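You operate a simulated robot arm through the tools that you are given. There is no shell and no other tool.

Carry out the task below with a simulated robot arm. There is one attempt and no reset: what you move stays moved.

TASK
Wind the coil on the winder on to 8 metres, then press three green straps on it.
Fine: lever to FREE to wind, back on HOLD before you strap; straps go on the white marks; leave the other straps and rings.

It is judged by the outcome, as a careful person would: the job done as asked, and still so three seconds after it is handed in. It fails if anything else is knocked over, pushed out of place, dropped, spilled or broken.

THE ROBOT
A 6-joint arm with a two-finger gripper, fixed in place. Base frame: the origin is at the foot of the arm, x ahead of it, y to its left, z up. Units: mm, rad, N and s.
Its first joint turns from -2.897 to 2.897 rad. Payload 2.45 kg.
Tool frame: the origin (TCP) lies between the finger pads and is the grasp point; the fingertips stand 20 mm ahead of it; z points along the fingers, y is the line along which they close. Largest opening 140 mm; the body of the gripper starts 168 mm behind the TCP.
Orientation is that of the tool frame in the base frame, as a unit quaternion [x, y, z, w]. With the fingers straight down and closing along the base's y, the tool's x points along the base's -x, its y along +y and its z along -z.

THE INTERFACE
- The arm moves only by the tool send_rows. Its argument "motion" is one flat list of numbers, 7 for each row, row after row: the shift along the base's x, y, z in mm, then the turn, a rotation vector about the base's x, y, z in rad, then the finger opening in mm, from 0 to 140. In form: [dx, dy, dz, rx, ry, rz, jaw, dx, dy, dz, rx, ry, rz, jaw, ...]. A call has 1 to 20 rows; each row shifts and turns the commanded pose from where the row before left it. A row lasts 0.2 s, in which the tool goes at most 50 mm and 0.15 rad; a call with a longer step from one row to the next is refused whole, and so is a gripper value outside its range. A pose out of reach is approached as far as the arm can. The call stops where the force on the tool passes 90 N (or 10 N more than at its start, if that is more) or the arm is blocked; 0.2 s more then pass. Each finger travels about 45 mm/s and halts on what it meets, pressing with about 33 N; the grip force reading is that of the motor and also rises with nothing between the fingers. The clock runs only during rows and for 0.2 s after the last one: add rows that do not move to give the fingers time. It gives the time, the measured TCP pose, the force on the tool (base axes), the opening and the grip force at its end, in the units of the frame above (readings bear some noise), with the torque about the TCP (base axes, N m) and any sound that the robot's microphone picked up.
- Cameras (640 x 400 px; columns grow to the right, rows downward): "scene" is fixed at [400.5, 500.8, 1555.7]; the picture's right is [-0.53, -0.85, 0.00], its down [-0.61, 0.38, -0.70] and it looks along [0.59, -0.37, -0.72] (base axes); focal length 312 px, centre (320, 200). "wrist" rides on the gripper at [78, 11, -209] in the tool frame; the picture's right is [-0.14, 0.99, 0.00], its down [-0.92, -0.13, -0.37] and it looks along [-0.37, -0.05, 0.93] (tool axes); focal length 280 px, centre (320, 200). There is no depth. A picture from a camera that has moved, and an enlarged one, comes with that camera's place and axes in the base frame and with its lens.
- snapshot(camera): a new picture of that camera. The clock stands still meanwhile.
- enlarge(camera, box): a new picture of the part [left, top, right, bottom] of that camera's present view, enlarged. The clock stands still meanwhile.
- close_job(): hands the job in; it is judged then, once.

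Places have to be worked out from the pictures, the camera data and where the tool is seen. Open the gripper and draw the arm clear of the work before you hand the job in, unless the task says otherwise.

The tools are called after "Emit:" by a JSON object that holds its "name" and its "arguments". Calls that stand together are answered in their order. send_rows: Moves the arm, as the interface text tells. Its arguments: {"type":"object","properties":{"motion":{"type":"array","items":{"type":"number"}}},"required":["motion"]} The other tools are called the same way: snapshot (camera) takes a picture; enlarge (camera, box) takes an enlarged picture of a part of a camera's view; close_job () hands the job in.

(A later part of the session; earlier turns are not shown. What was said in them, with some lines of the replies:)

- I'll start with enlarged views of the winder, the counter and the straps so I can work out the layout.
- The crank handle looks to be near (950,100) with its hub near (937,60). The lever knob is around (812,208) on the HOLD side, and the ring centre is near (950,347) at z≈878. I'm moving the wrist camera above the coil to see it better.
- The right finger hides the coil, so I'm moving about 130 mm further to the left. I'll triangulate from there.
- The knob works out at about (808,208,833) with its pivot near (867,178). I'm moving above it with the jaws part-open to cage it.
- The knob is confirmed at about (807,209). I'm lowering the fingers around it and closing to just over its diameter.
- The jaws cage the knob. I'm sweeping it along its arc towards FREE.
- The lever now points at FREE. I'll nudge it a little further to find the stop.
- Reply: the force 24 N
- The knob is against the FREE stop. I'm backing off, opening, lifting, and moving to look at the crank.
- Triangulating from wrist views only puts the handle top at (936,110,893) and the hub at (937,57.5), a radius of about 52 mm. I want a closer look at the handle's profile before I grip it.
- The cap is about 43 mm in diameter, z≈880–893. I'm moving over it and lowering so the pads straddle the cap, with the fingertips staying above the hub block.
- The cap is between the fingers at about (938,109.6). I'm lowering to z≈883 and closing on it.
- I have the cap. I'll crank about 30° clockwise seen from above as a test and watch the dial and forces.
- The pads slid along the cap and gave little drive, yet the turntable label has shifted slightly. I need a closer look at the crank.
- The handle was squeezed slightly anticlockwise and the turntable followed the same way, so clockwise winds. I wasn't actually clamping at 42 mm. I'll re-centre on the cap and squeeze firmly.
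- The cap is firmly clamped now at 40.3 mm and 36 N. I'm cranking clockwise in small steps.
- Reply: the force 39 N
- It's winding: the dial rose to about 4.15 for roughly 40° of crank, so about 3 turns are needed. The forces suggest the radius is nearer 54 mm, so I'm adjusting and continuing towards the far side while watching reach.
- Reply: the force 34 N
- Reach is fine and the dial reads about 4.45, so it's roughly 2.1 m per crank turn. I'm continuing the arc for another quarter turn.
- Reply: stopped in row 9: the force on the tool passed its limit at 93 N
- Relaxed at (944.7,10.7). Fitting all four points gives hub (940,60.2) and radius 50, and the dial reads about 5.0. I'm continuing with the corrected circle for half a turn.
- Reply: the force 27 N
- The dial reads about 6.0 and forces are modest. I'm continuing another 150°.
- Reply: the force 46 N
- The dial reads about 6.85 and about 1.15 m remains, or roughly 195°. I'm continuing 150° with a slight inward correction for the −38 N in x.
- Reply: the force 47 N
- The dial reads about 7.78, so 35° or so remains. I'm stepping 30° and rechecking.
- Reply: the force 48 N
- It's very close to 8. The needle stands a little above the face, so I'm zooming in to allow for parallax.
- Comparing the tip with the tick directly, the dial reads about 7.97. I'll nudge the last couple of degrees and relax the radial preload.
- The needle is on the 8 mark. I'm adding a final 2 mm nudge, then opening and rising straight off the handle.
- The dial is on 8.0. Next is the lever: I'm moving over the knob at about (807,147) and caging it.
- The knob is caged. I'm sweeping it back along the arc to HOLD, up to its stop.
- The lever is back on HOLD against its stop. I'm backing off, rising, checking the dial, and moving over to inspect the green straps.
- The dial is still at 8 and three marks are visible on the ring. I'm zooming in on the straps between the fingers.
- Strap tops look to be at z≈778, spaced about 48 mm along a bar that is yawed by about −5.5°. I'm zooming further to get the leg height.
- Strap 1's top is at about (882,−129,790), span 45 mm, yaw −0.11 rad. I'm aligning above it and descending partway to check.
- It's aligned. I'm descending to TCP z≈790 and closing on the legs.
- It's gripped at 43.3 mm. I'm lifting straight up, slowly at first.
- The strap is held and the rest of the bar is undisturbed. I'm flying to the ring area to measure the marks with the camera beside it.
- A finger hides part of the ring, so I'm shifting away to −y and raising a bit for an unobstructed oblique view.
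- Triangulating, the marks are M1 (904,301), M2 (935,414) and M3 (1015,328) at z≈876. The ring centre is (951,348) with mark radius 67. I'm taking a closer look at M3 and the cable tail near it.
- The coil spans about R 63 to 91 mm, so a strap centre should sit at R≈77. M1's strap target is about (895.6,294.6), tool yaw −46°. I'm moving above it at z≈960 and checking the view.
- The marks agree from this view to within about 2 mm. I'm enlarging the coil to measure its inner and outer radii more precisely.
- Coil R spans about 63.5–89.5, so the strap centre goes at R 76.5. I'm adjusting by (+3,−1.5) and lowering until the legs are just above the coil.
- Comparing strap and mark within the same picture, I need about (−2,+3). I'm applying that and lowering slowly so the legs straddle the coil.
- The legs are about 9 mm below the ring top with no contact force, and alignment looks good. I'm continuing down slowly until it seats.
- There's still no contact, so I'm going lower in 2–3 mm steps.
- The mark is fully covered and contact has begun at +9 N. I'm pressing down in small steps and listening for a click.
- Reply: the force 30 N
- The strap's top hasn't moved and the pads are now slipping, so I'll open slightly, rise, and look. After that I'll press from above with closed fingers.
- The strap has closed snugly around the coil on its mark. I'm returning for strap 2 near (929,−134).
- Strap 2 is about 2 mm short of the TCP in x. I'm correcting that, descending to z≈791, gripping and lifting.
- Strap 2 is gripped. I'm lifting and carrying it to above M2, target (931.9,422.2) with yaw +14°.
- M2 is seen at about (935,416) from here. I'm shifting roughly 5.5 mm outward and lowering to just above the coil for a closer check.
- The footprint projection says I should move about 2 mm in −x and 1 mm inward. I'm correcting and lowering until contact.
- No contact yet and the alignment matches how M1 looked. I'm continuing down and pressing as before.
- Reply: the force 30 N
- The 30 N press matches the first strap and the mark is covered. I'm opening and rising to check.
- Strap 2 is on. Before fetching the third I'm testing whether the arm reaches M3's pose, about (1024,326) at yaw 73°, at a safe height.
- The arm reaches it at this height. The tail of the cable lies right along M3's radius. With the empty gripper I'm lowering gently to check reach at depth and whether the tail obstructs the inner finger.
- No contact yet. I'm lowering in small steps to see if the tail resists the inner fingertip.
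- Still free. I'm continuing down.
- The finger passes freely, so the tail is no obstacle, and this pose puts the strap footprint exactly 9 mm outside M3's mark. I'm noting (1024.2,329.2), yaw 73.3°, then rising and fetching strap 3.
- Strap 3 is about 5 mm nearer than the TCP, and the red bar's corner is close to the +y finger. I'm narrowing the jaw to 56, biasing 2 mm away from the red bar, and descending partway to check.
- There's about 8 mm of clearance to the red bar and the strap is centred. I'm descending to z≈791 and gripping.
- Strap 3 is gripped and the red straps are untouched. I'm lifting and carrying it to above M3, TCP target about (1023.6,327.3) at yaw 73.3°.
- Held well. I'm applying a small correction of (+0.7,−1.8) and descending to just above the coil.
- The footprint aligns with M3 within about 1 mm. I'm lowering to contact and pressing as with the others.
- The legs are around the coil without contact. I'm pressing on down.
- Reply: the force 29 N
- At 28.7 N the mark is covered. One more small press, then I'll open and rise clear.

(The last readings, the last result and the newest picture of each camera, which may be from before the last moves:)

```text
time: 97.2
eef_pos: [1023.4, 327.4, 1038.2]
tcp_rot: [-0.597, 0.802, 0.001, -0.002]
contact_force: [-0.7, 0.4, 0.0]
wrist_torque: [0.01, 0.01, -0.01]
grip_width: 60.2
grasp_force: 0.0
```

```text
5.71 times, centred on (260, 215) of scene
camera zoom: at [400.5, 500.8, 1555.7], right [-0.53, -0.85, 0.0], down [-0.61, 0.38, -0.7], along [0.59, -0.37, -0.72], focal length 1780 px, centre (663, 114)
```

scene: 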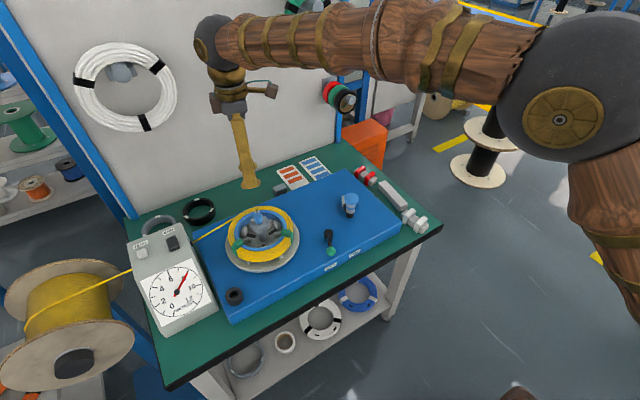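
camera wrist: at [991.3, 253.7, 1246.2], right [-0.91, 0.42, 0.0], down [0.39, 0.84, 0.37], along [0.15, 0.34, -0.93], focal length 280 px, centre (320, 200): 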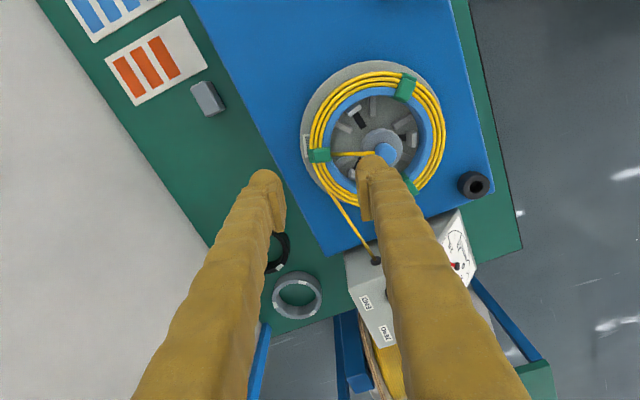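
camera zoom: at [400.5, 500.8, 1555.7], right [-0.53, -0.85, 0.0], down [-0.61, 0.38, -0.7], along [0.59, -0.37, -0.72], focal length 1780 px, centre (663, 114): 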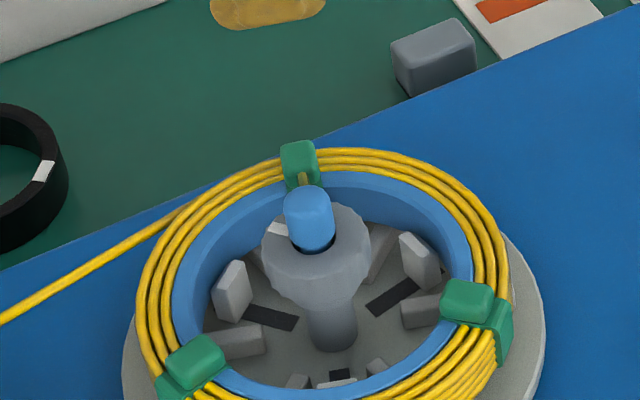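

All three green straps are closed on the coil at the marks. I'm withdrawing the arm to its starting area with the gripper open, then doing a final check.

Emit:
{"name": "send_rows", "arguments": {"motion": [0, 0, 40, 0, 0, 0, 80, -32.7, -30.9, 3, 0, 0, -0.107, 100, -32.7, -30.9, 3, 0, 0, -0.107, 120, -32.7, -30.9, 3, 0, 0, -0.107, 140, -32.7, -30.9, 3, 0, 0, -0.107, 140, -32.7, -30.9, 3, 0, 0, -0.107, 140, -32.7, -30.9, 2, 0, 0, -0.107, 140, -32.7, -30.9, 2, 0, 0, -0.107, 140, -32.7, -30.9, 2, 0, 0, -0.107, 140, -32.7, -30.9, 2, 0, 0, -0.107, 140, -32.7, -30.9, 2, 0, 0, -0.107, 140, -32.7, -30.9, 0, 0, 0, -0.107, 140, -32.7, -30.9, 0, 0, 0, -0.107, 140, 0, 0, 0, 0, 0, 0, 140]}}

Emit:
{"name": "snapshot", "arguments": {"camera": "scene"}}

Emit:
{"name": "enlarge", "arguments": {"camera": "scene", "box": [120, 190, 320, 315]}}

Emit:
{"name": "enlarge", "arguments": {"camera": "scene", "box": [260, 150, 450, 280]}}

Emit:
{"name": "enlarge", "arguments": {"camera": "scene", "box": [172, 266, 204, 286]}}

```text
time: 100.2
eef_pos: [629.9, -44.6, 1102.5]
tcp_rot: [0.003, 1.0, 0.001, 0.001]
contact_force: [-0.1, 0.1, -0.5]
wrist_torque: [0.0, -0.01, 0.0]
grip_width: 140.2
grasp_force: 0.1
```

```text
taken
```

scene: 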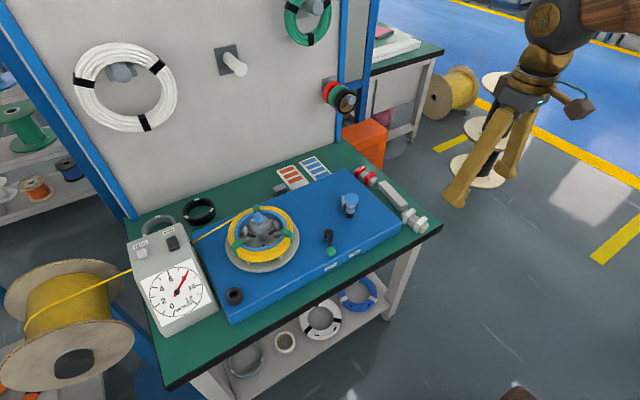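

```text
3.20 times, centred on (220, 252) of scene
camera zoom: at [400.5, 500.8, 1555.7], right [-0.53, -0.85, 0.0], down [-0.61, 0.38, -0.7], along [0.59, -0.37, -0.72], focal length 997 px, centre (640, 32)
```

zoom: 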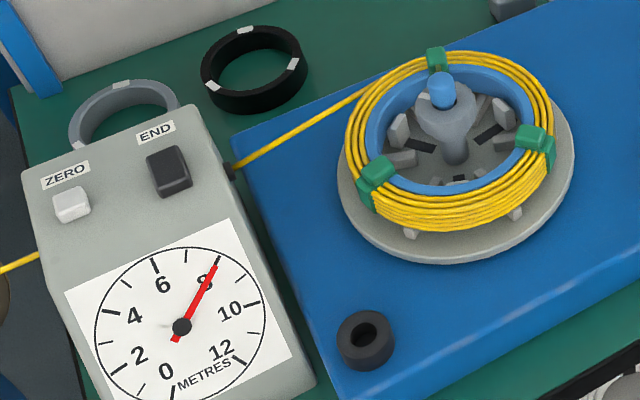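

```text
3.08 times, centred on (355, 215) of scene
camera zoom: at [400.5, 500.8, 1555.7], right [-0.53, -0.85, 0.0], down [-0.61, 0.38, -0.7], along [0.59, -0.37, -0.72], focal length 958 px, centre (212, 154)
```

zoom: 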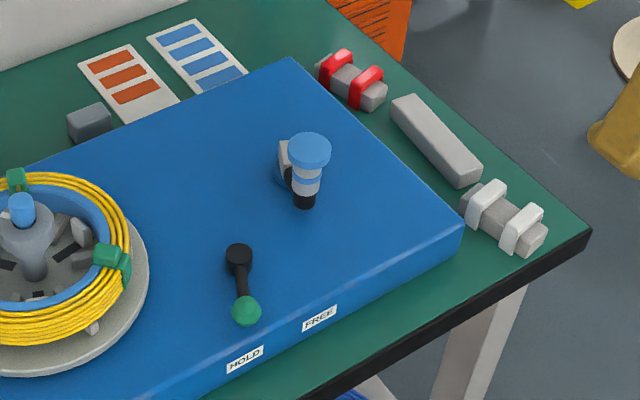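

```text
16.00 times, centred on (188, 276) of scene
camera zoom: at [400.5, 500.8, 1555.7], right [-0.53, -0.85, 0.0], down [-0.61, 0.38, -0.7], along [0.59, -0.37, -0.72], focal length 4984 px, centre (2432, -1016)
```

zoom: 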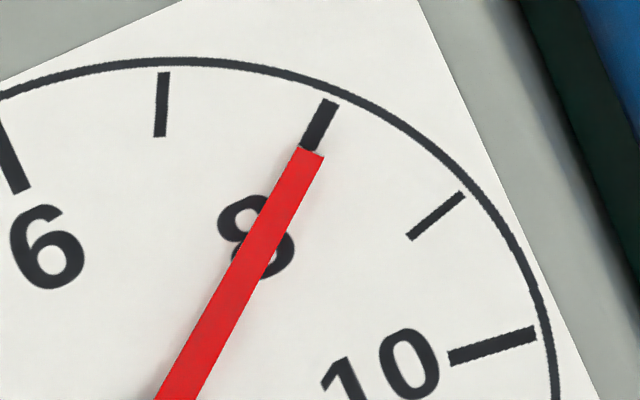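

The dial reads 8 m, the lever is on HOLD and three green straps sit on the three marks. The red and white straps and the rings are untouched, and the arm is clear with the gripper open, so I'm handing in the job.

Emit:
{"name": "close_job", "arguments": {}}

```text
The job is handed in.
```

The coil is wound on to 8 metres and has three green straps pressed on it, one on each white mark. The job is handed in; no result came back, so this is from my last pictures.

- **Winding:** the dial needle lines up with the 8 mark, to within a few centimetres by my reading. It didn't move while I worked on the straps.
- **Lever:** I set it to FREE for winding and put it back on HOLD, against its stop, before strapping.
- **Straps:** each was pressed on with about 30 N and closed around the coil. The one on the far side covers the loose end of the cable, which crosses that mark.
- **Everything else:** the red and white straps and the rings look undisturbed. I didn't press ZERO or END.

The arm is back where it started, clear of the work, with the gripper open.
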